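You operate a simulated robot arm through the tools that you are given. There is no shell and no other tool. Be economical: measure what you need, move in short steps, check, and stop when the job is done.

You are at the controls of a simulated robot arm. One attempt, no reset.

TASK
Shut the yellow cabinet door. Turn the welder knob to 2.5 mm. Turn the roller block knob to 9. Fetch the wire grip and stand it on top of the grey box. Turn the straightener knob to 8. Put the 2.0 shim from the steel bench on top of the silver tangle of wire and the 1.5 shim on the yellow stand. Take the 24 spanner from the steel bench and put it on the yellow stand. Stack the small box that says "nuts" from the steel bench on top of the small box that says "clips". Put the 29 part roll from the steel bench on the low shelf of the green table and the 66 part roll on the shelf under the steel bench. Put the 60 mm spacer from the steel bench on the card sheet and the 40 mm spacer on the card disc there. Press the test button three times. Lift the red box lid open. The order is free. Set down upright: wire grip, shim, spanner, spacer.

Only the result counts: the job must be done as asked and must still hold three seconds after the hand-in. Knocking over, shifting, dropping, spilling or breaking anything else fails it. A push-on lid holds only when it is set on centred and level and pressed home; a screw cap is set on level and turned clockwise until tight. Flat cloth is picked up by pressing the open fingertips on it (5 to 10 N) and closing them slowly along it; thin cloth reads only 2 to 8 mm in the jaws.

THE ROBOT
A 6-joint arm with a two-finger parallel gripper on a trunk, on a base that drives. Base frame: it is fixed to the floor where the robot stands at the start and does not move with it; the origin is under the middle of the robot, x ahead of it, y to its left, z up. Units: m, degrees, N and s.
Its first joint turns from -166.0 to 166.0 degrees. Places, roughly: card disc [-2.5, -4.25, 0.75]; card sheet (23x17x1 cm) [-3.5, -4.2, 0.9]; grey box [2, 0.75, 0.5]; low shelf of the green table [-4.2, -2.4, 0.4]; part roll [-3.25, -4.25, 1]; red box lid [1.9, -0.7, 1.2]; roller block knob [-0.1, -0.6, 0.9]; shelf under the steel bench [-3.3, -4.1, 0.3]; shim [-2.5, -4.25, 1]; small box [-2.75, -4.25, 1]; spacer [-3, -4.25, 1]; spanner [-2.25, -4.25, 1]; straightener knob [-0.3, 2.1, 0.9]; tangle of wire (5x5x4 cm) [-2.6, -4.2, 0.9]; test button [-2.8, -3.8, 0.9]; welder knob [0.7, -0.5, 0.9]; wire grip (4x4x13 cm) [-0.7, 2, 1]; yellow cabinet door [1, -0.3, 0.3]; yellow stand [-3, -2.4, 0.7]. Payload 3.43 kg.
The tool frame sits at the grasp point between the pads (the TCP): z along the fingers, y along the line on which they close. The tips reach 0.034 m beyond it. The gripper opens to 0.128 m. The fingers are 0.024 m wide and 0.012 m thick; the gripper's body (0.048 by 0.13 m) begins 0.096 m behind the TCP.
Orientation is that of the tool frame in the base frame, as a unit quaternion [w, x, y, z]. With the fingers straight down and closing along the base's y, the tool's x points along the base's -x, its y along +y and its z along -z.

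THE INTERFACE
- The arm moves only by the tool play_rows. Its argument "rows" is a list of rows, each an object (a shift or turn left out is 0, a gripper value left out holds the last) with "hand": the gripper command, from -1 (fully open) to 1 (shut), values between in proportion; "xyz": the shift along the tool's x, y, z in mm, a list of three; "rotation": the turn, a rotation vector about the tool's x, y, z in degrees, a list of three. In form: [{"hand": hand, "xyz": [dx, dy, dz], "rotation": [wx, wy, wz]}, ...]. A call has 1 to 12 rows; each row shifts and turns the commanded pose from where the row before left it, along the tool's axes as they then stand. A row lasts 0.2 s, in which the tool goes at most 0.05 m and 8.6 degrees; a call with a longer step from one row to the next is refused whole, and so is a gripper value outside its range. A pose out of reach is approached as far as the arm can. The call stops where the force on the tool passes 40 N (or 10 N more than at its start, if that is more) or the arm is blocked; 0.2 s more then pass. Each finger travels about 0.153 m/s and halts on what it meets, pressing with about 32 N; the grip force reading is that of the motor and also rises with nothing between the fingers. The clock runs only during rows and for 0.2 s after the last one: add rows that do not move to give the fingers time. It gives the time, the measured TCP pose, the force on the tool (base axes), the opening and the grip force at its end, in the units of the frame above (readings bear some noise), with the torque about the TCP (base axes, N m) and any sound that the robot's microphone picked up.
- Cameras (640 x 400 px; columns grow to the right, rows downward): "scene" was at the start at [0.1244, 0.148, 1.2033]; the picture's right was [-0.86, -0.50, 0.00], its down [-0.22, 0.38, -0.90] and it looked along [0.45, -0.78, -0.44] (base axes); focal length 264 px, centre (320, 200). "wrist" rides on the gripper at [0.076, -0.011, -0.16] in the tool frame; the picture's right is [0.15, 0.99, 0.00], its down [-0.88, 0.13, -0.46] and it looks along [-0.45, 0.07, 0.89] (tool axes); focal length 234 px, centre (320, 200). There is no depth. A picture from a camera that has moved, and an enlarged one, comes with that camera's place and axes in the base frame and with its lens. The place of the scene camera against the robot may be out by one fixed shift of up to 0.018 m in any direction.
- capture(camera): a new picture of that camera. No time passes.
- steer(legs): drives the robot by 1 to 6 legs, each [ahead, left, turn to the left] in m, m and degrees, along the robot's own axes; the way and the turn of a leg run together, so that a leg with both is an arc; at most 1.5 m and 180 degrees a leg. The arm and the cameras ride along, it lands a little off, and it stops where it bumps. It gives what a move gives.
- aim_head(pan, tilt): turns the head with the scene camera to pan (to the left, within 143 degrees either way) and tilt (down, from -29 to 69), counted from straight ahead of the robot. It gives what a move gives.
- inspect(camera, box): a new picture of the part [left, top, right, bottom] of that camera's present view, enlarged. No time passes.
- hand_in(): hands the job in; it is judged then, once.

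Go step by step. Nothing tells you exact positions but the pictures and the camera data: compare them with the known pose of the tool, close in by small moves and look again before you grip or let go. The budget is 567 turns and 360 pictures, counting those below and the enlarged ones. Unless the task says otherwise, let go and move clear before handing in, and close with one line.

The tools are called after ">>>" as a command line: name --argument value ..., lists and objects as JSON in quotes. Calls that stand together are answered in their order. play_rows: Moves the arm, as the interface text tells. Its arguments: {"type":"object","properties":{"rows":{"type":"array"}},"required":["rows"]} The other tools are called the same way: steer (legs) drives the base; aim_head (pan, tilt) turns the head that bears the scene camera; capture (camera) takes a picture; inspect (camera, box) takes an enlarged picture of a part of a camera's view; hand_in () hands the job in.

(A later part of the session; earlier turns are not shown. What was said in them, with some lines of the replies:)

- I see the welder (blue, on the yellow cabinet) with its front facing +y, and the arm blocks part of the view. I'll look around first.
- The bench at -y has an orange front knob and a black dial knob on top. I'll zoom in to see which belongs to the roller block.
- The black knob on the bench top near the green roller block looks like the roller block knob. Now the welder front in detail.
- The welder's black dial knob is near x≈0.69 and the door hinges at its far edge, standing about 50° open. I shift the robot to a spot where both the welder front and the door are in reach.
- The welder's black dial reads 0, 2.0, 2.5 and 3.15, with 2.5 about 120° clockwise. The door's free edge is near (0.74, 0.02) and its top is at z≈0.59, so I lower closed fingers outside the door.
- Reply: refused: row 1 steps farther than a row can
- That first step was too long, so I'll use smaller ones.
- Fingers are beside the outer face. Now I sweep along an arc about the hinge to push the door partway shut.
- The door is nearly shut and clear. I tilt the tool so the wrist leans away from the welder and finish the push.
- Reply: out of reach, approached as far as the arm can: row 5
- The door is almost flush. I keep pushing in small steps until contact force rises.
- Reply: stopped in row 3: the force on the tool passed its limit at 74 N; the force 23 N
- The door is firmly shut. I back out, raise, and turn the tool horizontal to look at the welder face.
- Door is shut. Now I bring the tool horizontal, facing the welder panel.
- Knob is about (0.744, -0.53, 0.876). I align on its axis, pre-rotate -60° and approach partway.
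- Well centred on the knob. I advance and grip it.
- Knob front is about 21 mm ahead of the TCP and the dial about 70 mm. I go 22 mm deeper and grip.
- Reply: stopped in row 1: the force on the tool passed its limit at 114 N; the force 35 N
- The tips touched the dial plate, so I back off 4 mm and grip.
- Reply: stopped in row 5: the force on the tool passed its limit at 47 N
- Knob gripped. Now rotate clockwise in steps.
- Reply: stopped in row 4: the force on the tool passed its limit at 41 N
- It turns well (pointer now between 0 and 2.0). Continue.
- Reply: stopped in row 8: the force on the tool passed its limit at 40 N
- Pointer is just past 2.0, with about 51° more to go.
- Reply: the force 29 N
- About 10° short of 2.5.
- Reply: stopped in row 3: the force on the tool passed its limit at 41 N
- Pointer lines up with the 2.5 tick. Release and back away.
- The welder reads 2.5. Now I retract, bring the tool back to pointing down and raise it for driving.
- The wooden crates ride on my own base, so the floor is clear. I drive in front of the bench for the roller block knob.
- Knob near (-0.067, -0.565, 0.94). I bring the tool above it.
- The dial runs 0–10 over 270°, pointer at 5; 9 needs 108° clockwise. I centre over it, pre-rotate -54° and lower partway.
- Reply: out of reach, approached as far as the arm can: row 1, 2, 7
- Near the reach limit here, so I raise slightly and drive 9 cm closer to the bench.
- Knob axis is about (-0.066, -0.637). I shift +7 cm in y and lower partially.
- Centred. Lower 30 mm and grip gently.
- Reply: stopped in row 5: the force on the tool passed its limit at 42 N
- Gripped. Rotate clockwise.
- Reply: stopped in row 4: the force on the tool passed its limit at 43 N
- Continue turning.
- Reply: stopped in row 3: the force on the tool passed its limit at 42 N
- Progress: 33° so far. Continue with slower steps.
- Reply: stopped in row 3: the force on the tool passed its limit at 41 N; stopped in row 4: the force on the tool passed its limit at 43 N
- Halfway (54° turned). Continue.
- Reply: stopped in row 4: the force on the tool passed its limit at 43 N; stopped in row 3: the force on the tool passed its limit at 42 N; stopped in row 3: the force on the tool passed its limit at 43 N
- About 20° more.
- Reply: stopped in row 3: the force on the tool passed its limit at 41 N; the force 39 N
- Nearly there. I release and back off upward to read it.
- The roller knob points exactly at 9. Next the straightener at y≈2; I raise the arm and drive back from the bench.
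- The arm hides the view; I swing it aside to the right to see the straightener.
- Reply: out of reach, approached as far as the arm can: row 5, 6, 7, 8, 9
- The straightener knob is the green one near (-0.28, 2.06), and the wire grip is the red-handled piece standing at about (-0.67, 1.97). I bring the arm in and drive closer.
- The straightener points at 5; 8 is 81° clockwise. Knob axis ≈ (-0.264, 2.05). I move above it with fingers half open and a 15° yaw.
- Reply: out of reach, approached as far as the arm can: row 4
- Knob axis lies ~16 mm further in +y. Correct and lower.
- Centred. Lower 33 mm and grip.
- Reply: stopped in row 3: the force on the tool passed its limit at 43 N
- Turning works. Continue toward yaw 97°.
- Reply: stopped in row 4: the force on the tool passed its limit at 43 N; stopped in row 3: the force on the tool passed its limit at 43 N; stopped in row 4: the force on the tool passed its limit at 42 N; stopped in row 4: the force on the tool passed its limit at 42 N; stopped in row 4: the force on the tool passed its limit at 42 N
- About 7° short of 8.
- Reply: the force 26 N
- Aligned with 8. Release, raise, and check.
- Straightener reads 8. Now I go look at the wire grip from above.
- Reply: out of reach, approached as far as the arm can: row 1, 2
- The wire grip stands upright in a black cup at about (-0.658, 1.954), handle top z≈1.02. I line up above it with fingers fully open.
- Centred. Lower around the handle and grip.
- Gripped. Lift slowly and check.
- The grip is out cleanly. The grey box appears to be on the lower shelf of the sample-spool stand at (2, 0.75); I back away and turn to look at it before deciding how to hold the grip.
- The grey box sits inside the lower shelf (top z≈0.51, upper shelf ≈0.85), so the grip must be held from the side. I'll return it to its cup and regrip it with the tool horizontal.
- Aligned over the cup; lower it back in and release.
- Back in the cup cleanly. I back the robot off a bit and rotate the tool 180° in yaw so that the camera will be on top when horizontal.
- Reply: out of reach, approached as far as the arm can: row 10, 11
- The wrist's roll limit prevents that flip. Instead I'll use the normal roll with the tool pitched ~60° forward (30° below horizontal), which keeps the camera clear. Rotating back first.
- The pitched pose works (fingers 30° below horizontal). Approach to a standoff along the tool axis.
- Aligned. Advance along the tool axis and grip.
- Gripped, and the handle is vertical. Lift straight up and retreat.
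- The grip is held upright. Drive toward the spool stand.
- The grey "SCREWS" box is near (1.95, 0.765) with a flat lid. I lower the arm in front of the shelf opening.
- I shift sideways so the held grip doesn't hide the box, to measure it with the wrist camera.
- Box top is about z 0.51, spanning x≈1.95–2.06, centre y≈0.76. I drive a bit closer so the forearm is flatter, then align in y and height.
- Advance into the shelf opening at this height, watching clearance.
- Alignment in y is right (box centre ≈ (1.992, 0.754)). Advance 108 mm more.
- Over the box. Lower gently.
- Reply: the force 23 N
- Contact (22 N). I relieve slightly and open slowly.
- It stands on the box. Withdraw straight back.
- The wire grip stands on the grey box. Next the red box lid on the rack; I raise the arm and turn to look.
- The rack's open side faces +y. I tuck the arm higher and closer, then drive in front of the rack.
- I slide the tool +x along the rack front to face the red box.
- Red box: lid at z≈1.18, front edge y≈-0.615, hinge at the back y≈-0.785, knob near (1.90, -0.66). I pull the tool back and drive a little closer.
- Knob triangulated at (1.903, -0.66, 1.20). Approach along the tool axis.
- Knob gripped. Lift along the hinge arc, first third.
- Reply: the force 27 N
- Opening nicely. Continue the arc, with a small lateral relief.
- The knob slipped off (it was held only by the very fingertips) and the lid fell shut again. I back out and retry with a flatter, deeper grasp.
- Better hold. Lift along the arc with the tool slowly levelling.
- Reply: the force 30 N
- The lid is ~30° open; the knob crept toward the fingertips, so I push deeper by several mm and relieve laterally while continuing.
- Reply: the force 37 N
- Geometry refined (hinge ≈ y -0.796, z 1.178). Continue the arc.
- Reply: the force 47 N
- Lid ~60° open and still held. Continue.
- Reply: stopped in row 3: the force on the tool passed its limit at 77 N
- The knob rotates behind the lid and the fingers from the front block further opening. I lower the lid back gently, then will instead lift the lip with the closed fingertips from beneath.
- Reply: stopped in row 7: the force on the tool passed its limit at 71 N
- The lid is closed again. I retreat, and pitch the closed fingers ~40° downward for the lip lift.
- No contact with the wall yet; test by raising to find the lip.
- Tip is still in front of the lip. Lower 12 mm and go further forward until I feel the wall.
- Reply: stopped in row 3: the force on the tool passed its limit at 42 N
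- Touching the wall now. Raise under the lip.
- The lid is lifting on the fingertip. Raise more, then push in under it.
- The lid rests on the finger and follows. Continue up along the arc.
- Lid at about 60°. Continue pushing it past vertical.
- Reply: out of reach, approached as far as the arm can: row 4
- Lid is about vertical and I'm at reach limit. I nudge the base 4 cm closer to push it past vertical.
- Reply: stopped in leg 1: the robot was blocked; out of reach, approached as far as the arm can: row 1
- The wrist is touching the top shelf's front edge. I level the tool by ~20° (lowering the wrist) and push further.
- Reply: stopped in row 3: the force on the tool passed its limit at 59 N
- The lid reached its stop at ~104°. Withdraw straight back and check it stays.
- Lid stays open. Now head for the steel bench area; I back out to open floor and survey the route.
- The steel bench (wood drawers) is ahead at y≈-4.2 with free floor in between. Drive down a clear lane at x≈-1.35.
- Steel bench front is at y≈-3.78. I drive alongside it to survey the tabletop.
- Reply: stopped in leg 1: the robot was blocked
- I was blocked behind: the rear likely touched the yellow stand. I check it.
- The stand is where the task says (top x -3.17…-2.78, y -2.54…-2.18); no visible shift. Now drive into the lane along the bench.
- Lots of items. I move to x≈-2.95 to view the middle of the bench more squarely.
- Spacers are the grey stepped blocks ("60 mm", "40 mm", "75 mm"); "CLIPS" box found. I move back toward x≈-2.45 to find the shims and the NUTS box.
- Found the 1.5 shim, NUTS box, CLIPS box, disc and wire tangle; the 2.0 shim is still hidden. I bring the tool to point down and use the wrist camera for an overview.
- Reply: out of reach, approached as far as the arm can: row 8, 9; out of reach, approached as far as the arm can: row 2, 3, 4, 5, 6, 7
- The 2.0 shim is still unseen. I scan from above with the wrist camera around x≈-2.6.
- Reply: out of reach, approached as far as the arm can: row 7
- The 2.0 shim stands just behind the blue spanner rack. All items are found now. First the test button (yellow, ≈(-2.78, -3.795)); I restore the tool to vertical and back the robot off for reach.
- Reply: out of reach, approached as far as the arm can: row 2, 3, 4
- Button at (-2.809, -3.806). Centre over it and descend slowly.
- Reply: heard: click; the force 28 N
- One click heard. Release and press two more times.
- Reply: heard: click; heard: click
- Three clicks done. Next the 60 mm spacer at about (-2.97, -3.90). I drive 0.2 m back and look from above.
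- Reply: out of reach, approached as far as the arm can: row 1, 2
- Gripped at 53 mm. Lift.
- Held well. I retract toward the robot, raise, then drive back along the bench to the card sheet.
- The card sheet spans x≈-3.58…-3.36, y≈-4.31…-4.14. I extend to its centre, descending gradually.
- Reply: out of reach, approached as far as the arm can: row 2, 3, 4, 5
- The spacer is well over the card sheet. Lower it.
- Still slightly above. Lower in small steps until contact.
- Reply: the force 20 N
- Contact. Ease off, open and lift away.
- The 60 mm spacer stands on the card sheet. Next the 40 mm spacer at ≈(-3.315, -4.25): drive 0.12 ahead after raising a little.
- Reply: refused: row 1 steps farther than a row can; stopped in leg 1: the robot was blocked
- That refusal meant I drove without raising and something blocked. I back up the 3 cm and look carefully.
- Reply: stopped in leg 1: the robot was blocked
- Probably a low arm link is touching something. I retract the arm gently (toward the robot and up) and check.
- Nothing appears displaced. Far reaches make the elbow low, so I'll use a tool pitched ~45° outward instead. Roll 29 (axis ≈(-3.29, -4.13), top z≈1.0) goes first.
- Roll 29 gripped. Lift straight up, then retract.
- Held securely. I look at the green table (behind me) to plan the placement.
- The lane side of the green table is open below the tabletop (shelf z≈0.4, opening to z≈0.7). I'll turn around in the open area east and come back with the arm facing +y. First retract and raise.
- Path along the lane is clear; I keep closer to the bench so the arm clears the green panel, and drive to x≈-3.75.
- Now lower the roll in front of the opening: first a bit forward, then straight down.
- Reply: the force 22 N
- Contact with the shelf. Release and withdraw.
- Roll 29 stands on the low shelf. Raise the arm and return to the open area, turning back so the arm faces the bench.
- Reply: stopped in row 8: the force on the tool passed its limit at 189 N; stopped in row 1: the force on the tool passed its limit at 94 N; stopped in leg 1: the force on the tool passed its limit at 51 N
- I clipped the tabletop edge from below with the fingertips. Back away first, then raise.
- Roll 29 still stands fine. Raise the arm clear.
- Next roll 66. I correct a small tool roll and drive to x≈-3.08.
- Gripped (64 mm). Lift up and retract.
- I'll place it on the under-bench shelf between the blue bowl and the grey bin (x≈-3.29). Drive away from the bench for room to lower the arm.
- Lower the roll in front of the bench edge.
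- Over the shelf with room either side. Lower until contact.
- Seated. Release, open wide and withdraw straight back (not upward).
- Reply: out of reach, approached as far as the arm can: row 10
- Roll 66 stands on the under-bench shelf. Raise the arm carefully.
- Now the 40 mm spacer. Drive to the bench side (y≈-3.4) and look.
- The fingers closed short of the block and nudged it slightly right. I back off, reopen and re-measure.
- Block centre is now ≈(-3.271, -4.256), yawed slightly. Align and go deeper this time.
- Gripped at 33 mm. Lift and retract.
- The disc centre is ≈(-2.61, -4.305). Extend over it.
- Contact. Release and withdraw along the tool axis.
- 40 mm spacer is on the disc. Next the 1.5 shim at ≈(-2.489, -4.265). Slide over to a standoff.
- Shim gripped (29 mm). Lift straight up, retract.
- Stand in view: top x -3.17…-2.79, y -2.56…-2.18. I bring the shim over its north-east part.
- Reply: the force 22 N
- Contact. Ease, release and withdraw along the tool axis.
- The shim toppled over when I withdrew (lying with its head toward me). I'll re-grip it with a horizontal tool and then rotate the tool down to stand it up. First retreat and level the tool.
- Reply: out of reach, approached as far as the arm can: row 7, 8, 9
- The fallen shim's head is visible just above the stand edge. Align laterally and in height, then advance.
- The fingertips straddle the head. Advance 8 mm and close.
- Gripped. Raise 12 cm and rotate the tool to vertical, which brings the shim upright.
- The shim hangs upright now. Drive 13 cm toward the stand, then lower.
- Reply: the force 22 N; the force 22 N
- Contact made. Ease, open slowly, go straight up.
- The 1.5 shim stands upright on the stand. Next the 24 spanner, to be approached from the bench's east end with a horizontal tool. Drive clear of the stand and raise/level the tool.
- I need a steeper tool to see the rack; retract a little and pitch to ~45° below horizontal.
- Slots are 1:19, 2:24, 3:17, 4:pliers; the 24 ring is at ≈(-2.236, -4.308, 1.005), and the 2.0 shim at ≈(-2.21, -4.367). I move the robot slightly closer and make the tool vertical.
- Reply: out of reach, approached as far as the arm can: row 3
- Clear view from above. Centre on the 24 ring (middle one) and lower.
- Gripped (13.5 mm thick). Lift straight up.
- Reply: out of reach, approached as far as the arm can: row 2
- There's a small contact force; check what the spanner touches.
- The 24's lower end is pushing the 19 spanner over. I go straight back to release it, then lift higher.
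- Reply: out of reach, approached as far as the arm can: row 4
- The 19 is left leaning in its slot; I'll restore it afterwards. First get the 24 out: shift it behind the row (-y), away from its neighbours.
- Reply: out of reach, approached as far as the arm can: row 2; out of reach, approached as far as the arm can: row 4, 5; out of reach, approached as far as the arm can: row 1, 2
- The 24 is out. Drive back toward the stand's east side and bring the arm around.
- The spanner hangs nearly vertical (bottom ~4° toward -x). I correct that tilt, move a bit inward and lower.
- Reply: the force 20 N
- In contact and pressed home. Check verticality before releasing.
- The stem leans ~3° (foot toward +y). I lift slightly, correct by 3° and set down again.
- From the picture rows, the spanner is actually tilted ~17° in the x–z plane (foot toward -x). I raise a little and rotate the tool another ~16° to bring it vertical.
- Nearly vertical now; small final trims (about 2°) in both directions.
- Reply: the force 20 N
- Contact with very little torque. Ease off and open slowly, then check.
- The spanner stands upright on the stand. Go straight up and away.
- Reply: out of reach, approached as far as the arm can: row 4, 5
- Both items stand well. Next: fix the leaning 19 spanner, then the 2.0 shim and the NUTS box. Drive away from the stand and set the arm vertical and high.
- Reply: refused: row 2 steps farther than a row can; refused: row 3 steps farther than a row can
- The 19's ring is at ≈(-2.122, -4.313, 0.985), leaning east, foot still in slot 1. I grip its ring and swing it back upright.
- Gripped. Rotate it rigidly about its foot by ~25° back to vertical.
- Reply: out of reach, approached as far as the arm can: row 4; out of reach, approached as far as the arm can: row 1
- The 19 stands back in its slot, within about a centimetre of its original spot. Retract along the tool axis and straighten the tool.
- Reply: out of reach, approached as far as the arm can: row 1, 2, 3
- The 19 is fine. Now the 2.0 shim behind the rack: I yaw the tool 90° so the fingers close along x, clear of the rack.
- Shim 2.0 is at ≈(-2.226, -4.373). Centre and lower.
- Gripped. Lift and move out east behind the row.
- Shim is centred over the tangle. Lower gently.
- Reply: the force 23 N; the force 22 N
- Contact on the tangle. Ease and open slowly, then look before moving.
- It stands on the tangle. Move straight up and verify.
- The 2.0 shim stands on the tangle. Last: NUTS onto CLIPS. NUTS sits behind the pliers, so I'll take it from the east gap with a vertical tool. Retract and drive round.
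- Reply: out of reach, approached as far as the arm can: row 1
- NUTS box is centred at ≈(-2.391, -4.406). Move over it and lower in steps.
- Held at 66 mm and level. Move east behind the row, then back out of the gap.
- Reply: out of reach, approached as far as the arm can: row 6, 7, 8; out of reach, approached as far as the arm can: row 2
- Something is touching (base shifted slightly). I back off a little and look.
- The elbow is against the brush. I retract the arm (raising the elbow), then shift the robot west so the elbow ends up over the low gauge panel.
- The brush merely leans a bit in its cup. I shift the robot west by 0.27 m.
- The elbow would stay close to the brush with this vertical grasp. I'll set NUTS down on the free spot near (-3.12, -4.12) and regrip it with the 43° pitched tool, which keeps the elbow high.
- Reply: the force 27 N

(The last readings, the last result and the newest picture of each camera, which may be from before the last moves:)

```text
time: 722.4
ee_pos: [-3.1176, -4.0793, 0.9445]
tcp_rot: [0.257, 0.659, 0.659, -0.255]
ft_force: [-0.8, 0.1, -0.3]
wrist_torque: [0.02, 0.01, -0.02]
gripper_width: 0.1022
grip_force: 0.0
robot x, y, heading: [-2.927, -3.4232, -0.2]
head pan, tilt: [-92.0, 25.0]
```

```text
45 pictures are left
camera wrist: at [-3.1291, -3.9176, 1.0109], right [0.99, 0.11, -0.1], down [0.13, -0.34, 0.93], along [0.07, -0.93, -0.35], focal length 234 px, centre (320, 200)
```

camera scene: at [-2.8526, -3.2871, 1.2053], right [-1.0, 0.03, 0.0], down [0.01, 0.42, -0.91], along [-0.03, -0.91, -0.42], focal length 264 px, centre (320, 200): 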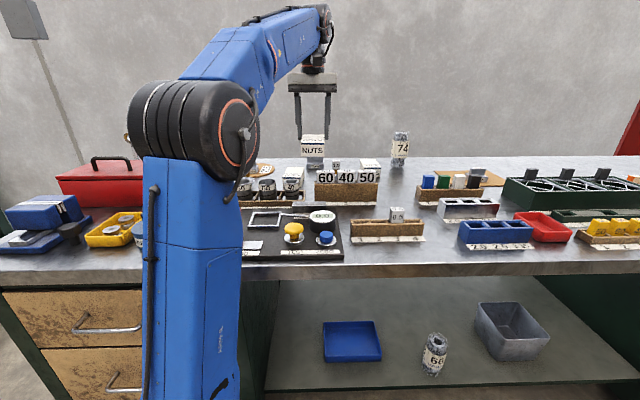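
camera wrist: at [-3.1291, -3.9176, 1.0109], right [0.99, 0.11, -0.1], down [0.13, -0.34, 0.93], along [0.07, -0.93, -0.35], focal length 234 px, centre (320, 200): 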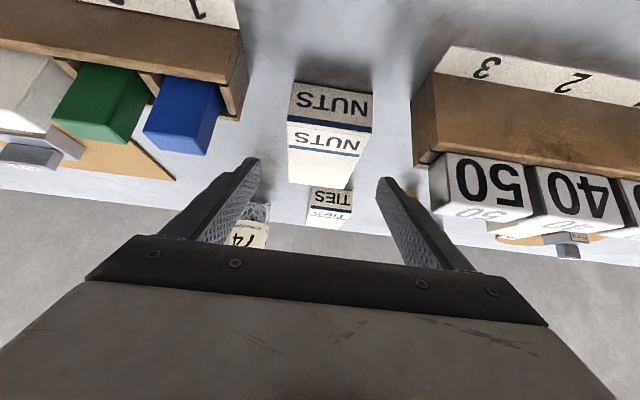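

>>> play_rows --rows '[{"xyz": [2, 5, 20]}, {"xyz": [1, 0, 14]}, {"hand": -0.3}, {"hand": -0.1}, {"hand": 0.1}, {"hand": 1}, {"hand": 1}]'

>>> play_rows --rows '[{"xyz": [-10, 0, -11]}, {"xyz": [-20, 0, -22]}, {}]'

>>> capture --camera "wrist"

```text
time: 724.0
ee_pos: [-3.1129, -4.1004, 0.9178]
tcp_rot: [0.257, 0.659, 0.659, -0.255]
ft_force: [0.9, -1.0, 0.6]
wrist_torque: [-0.04, 0.02, 0.02]
gripper_width: 0.0655
grip_force: 31.9
robot x, y, heading: [-2.9267, -3.4226, -0.0]
head pan, tilt: [-92.0, 25.0]
```

```text
time: 724.8
ee_pos: [-3.1126, -4.1001, 0.9644]
tcp_rot: [0.258, 0.659, 0.659, -0.255]
ft_force: [0.2, -0.5, -3.9]
wrist_torque: [0.02, 0.01, 0.0]
gripper_width: 0.0655
grip_force: 32.4
robot x, y, heading: [-2.9241, -3.4256, -0.0]
head pan, tilt: [-92.0, 25.0]
```

```text
44 pictures are left
camera wrist: at [-3.1236, -3.9368, 1.03], right [0.99, 0.11, -0.1], down [0.13, -0.34, 0.93], along [0.07, -0.93, -0.35], focal length 234 px, centre (320, 200)
```

wrist: 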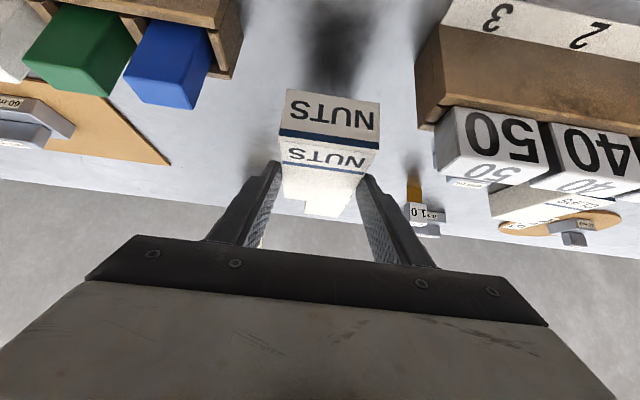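

NUTS is held level with the pitched tool. Raise, retract, and shift to CLIPS.

>>> play_rows --rows '[{"xyz": [-30, 0, -33]}, {"xyz": [-30, 0, -33]}, {"xyz": [-20, 0, -22]}, {"xyz": [33, 0, -30]}, {"xyz": [33, 0, -30]}, {"xyz": [33, 0, -30]}, {}]'

>>> steer --legs '[[0.19, 0, 0]]'

>>> play_rows --rows '[{"xyz": [0, 45, 0]}, {"xyz": [0, 45, 0]}, {"xyz": [0, 45, 0]}, {}]'

>>> capture --camera "wrist"

```text
time: 726.4
ee_pos: [-3.1122, -3.9663, 1.0831]
tcp_rot: [0.257, 0.659, 0.659, -0.256]
ft_force: [-0.8, -0.2, -1.4]
wrist_torque: [0.06, -0.02, -0.01]
gripper_width: 0.0655
grip_force: 32.2
robot x, y, heading: [-2.9295, -3.4173, 0.1]
head pan, tilt: [-92.0, 25.0]
```

```text
time: 728.0
ee_pos: [-2.924, -3.9659, 1.083]
tcp_rot: [0.257, 0.659, 0.659, -0.255]
ft_force: [-0.4, 0.8, -3.1]
wrist_torque: [0.03, -0.02, 0.01]
gripper_width: 0.0658
grip_force: 31.8
robot x, y, heading: [-2.7338, -3.4245, -0.0]
head pan, tilt: [-92.0, 25.0]
```

```text
time: 729.0
ee_pos: [-2.7893, -3.9682, 1.0816]
tcp_rot: [0.256, 0.66, 0.658, -0.256]
ft_force: [0.1, 0.5, -3.0]
wrist_torque: [0.06, 0.01, -0.02]
gripper_width: 0.0652
grip_force: 32.3
robot x, y, heading: [-2.7424, -3.4215, -0.1]
head pan, tilt: [-92.0, 25.0]
```

```text
43 pictures are left
camera wrist: at [-2.7995, -3.806, 1.1477], right [0.99, 0.11, -0.1], down [0.13, -0.34, 0.93], along [0.07, -0.93, -0.35], focal length 234 px, centre (320, 200)
```

wrist: 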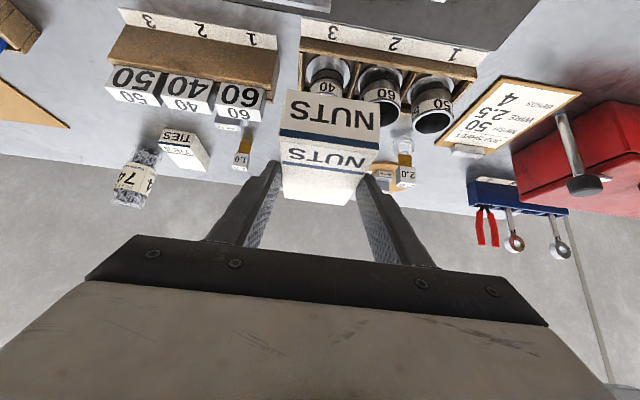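

I shift left to see CLIPS unobstructed and measure it well.

>>> play_rows --rows '[{"xyz": [-10, -45, 9]}, {"xyz": [-20, -42, 18]}, {"xyz": [-20, -35, 18]}, {}]'

>>> inspect --camera "wrist" --box '[300, 50, 500, 220]'

```text
time: 730.0
ee_pos: [-2.9132, -4.0341, 1.0831]
tcp_rot: [0.257, 0.66, 0.658, -0.256]
ft_force: [-0.1, 0.3, -2.7]
wrist_torque: [0.03, -0.01, -0.02]
gripper_width: 0.0654
grip_force: 32.5
robot x, y, heading: [-2.7391, -3.4225, -0.2]
head pan, tilt: [-92.0, 25.0]
```

```text
2.35 times, centred on (400, 135) of wrist
camera zoom: at [-2.9236, -3.872, 1.1487], right [0.99, 0.11, -0.1], down [0.13, -0.34, 0.93], along [0.07, -0.93, -0.35], focal length 551 px, centre (132, 353)
```

zoom: 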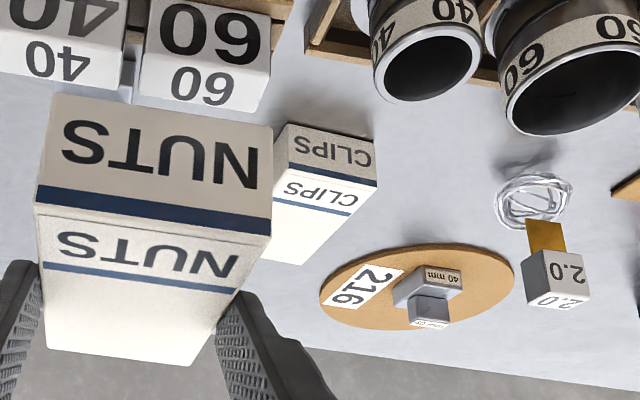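

CLIPS: front edge y≈-4.149, centre ≈(-2.789, -4.198), box height ≈37 mm. Move NUTS above it.

>>> play_rows --rows '[{"xyz": [-25, 25, 23]}, {"xyz": [-25, 25, 23]}, {"xyz": [-25, 25, 23]}, {"xyz": [-25, 25, 23]}, {"xyz": [-25, 24, 22]}, {}]'

>>> play_rows --rows '[{"xyz": [20, 0, 22]}, {"xyz": [20, 0, 22]}, {"xyz": [10, 0, 11]}, {}]'

>>> capture --camera "wrist"

>>> inspect --camera "scene" --box '[240, 90, 400, 190]'

```text
time: 731.4
ee_pos: [-2.7848, -4.2054, 1.0848]
tcp_rot: [0.257, 0.66, 0.658, -0.256]
ft_force: [0.6, -0.2, -2.2]
wrist_torque: [0.06, -0.03, 0.04]
gripper_width: 0.0656
grip_force: 31.8
robot x, y, heading: [-2.7377, -3.4265, -0.1]
head pan, tilt: [-92.0, 25.0]
```

```text
time: 732.4
ee_pos: [-2.7858, -4.2042, 1.0098]
tcp_rot: [0.256, 0.66, 0.658, -0.256]
ft_force: [0.7, 0.6, -3.6]
wrist_torque: [0.06, -0.02, 0.02]
gripper_width: 0.0653
grip_force: 31.8
robot x, y, heading: [-2.7429, -3.4208, 0.0]
head pan, tilt: [-92.0, 25.0]
```

```text
41 pictures are left
camera wrist: at [-2.7972, -4.0418, 1.0753], right [0.99, 0.11, -0.1], down [0.13, -0.34, 0.93], along [0.07, -0.93, -0.35], focal length 234 px, centre (320, 200)
```

wrist: 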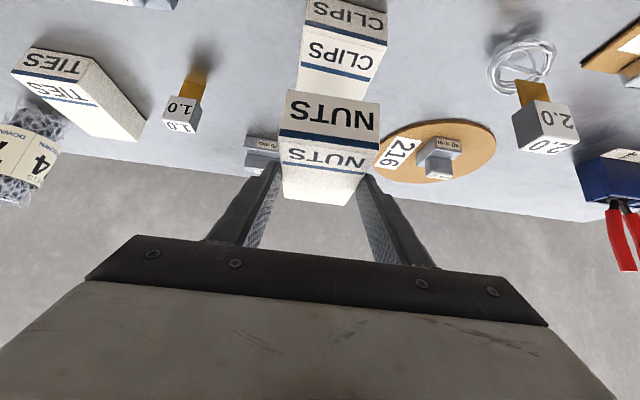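

```text
4.00 times, centred on (320, 140) of scene
camera zoom: at [-2.6629, -3.2875, 1.2053], right [-1.0, 0.04, 0.0], down [0.02, 0.42, -0.91], along [-0.03, -0.91, -0.42], focal length 1058 px, centre (320, 440)
```

zoom: 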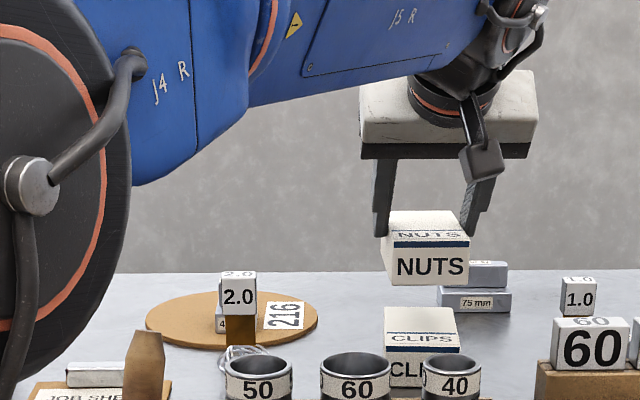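

Well aligned above CLIPS. Lower to contact.

>>> play_rows --rows '[{"xyz": [14, 0, 15]}, {"xyz": [10, 0, 11]}, {"xyz": [3.4, 0, 3.7]}, {}]'

>>> play_rows --rows '[{"xyz": [2, 0, 2.2]}, {"xyz": [2, 0, 2.2]}, {}]'

>>> play_rows --rows '[{"xyz": [2, 0, 2.2]}, {"xyz": [2, 0, 2.2]}, {}]'

```text
time: 733.4
ee_pos: [-2.7862, -4.2012, 0.9709]
tcp_rot: [0.255, 0.661, 0.658, -0.256]
ft_force: [0.1, -0.9, -2.8]
wrist_torque: [0.04, 0.01, 0.0]
gripper_width: 0.0653
grip_force: 32.0
robot x, y, heading: [-2.7377, -3.4213, -0.2]
head pan, tilt: [-92.0, 25.0]
```

```text
time: 734.2
ee_pos: [-2.7878, -4.2009, 0.9634]
tcp_rot: [0.257, 0.66, 0.658, -0.256]
ft_force: [1.1, -0.2, -3.1]
wrist_torque: [0.05, 0.05, 0.01]
gripper_width: 0.0655
grip_force: 31.8
robot x, y, heading: [-2.7392, -3.4224, 0.1]
head pan, tilt: [-92.0, 25.0]
```

```text
time: 735.0
ee_pos: [-2.7879, -4.2015, 0.9575]
tcp_rot: [0.257, 0.66, 0.658, -0.256]
ft_force: [1.4, -2.4, 12.8]
wrist_torque: [0.4, -0.12, -0.05]
gripper_width: 0.0656
grip_force: 32.7
robot x, y, heading: [-2.7408, -3.4222, -0.1]
head pan, tilt: [-92.0, 25.0]
```

Contact. Release and withdraw upward along the tool axis with fingers wide.

>>> play_rows --rows '[{"xyz": [0.7, 0, 0.7]}, {"hand": -0.15}, {"hand": -0.3}, {"hand": -0.5}, {"hand": -0.6}, {"xyz": [-10, 0, -20]}, {"xyz": [-10, 0, -35]}, {"xyz": [0, 0, -45]}, {"xyz": [0, 0, -45]}, {}]'

>>> capture --camera "wrist"

```text
time: 737.2
ee_pos: [-2.7888, -4.1198, 1.0774]
tcp_rot: [0.257, 0.66, 0.658, -0.255]
ft_force: [0.2, 0.3, 0.9]
wrist_torque: [0.0, 0.01, 0.0]
gripper_width: 0.1023
grip_force: 0.0
robot x, y, heading: [-2.7387, -3.4201, 0.1]
head pan, tilt: [-92.0, 25.0]
```

```text
39 pictures are left
camera wrist: at [-2.7995, -3.9566, 1.1439], right [0.99, 0.11, -0.1], down [0.13, -0.34, 0.93], along [0.07, -0.93, -0.35], focal length 234 px, centre (320, 200)
```

wrist: 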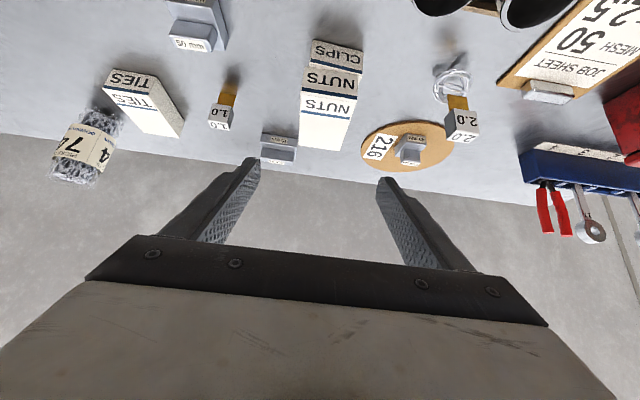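

NUTS sits neatly on CLIPS. I retract the arm clear and do a final check of the bench.

>>> play_rows --rows '[{"xyz": [33, 0, -30]}, {"xyz": [33, 0, -30]}, {"xyz": [33, 0, -30]}, {"xyz": [33, 0, -30]}, {"xyz": [33, 0, -30]}, {}]'

>>> steer --legs '[[0, 0.25, 0], [0.35, 0, 0]]'

>>> aim_head --pan -95 --tilt 22

>>> capture --camera "scene"

>>> inspect --camera "scene" --box '[230, 90, 430, 220]'

```text
time: 738.6
ee_pos: [-2.7886, -3.8956, 1.0762]
tcp_rot: [0.257, 0.659, 0.658, -0.256]
ft_force: [0.4, -0.6, 0.5]
wrist_torque: [0.0, 0.02, -0.01]
gripper_width: 0.1022
grip_force: 0.0
robot x, y, heading: [-2.7411, -3.4238, -0.2]
head pan, tilt: [-92.0, 25.0]
```

```text
time: 742.2
ee_pos: [-2.4393, -3.652, 1.075]
tcp_rot: [0.257, 0.659, 0.659, -0.255]
ft_force: [0.5, -0.1, 0.1]
wrist_torque: [0.04, 0.0, 0.01]
gripper_width: 0.1027
grip_force: 0.0
robot x, y, heading: [-2.3904, -3.1783, -0.1]
head pan, tilt: [-92.0, 25.0]
```

```text
time: 742.9
ee_pos: [-2.4391, -3.6537, 1.0762]
tcp_rot: [0.257, 0.659, 0.659, -0.255]
ft_force: [-0.1, 0.1, -0.3]
wrist_torque: [0.03, 0.02, 0.03]
gripper_width: 0.1025
grip_force: 0.1
robot x, y, heading: [-2.3894, -3.1782, -0.3]
head pan, tilt: [-95.0, 22.0]
```

```text
38 pictures are left
camera scene: at [-2.3199, -3.0439, 1.2101], right [-1.0, 0.09, 0.0], down [0.03, 0.37, -0.93], along [-0.08, -0.92, -0.37], focal length 264 px, centre (320, 200)
```

scene: 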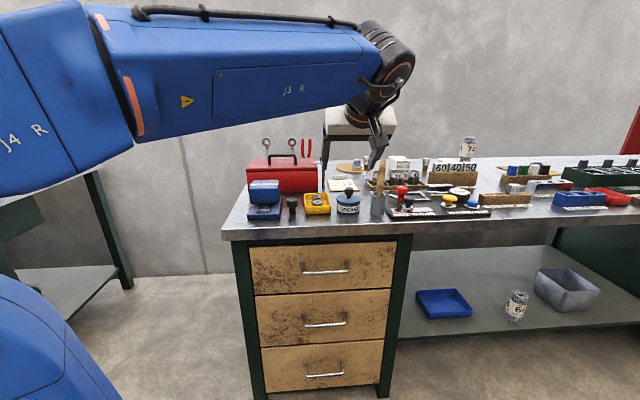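

```text
3.08 times, centred on (330, 155) of scene
camera zoom: at [-2.3199, -3.0439, 1.2101], right [-1.0, 0.09, 0.0], down [0.03, 0.37, -0.93], along [-0.08, -0.92, -0.37], focal length 814 px, centre (289, 338)
```

zoom: 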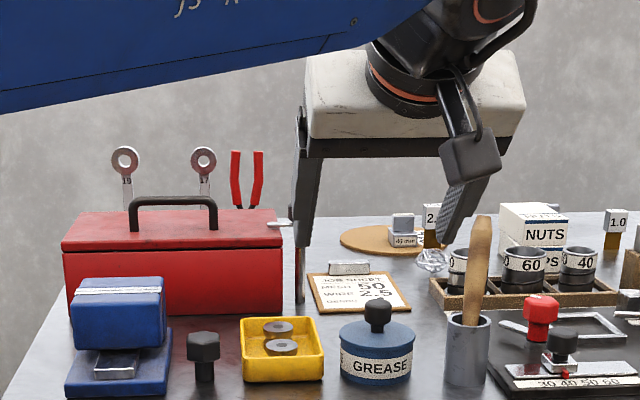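

Bench looks right (19 spanner upright, brush in its cup). One last look at the yellow stand.

>>> aim_head --pan 125 --tilt 25

>>> capture --camera "scene"

```text
time: 746.0
ee_pos: [-2.4395, -3.6528, 1.0745]
tcp_rot: [0.256, 0.66, 0.659, -0.256]
ft_force: [-0.9, 0.4, -0.8]
wrist_torque: [-0.01, 0.0, -0.01]
gripper_width: 0.1023
grip_force: 0.1
robot x, y, heading: [-2.3902, -3.1807, 0.2]
head pan, tilt: [125.0, 25.0]
```

```text
36 pictures are left
camera scene: at [-2.3646, -2.876, 1.2053], right [0.82, 0.57, 0.0], down [0.24, -0.35, -0.91], along [-0.52, 0.74, -0.42], focal length 264 px, centre (320, 200)
```

scene: 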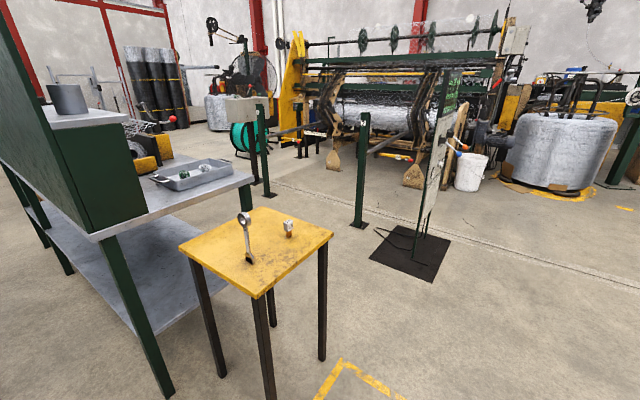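

The spanner and the 1.5 shim both stand on the yellow stand, and every part of the job is done with the arm clear, so I hand in.

>>> hand_in

```text
The job is handed in.
```

I finished every item on the list and handed the job in, but three things not on it may have shifted slightly: the 19 spanner tipped and I stood it back within about 1 cm, the brush was nudged in its cup, and I bumped the yellow stand and the green table edge without seeing either move.
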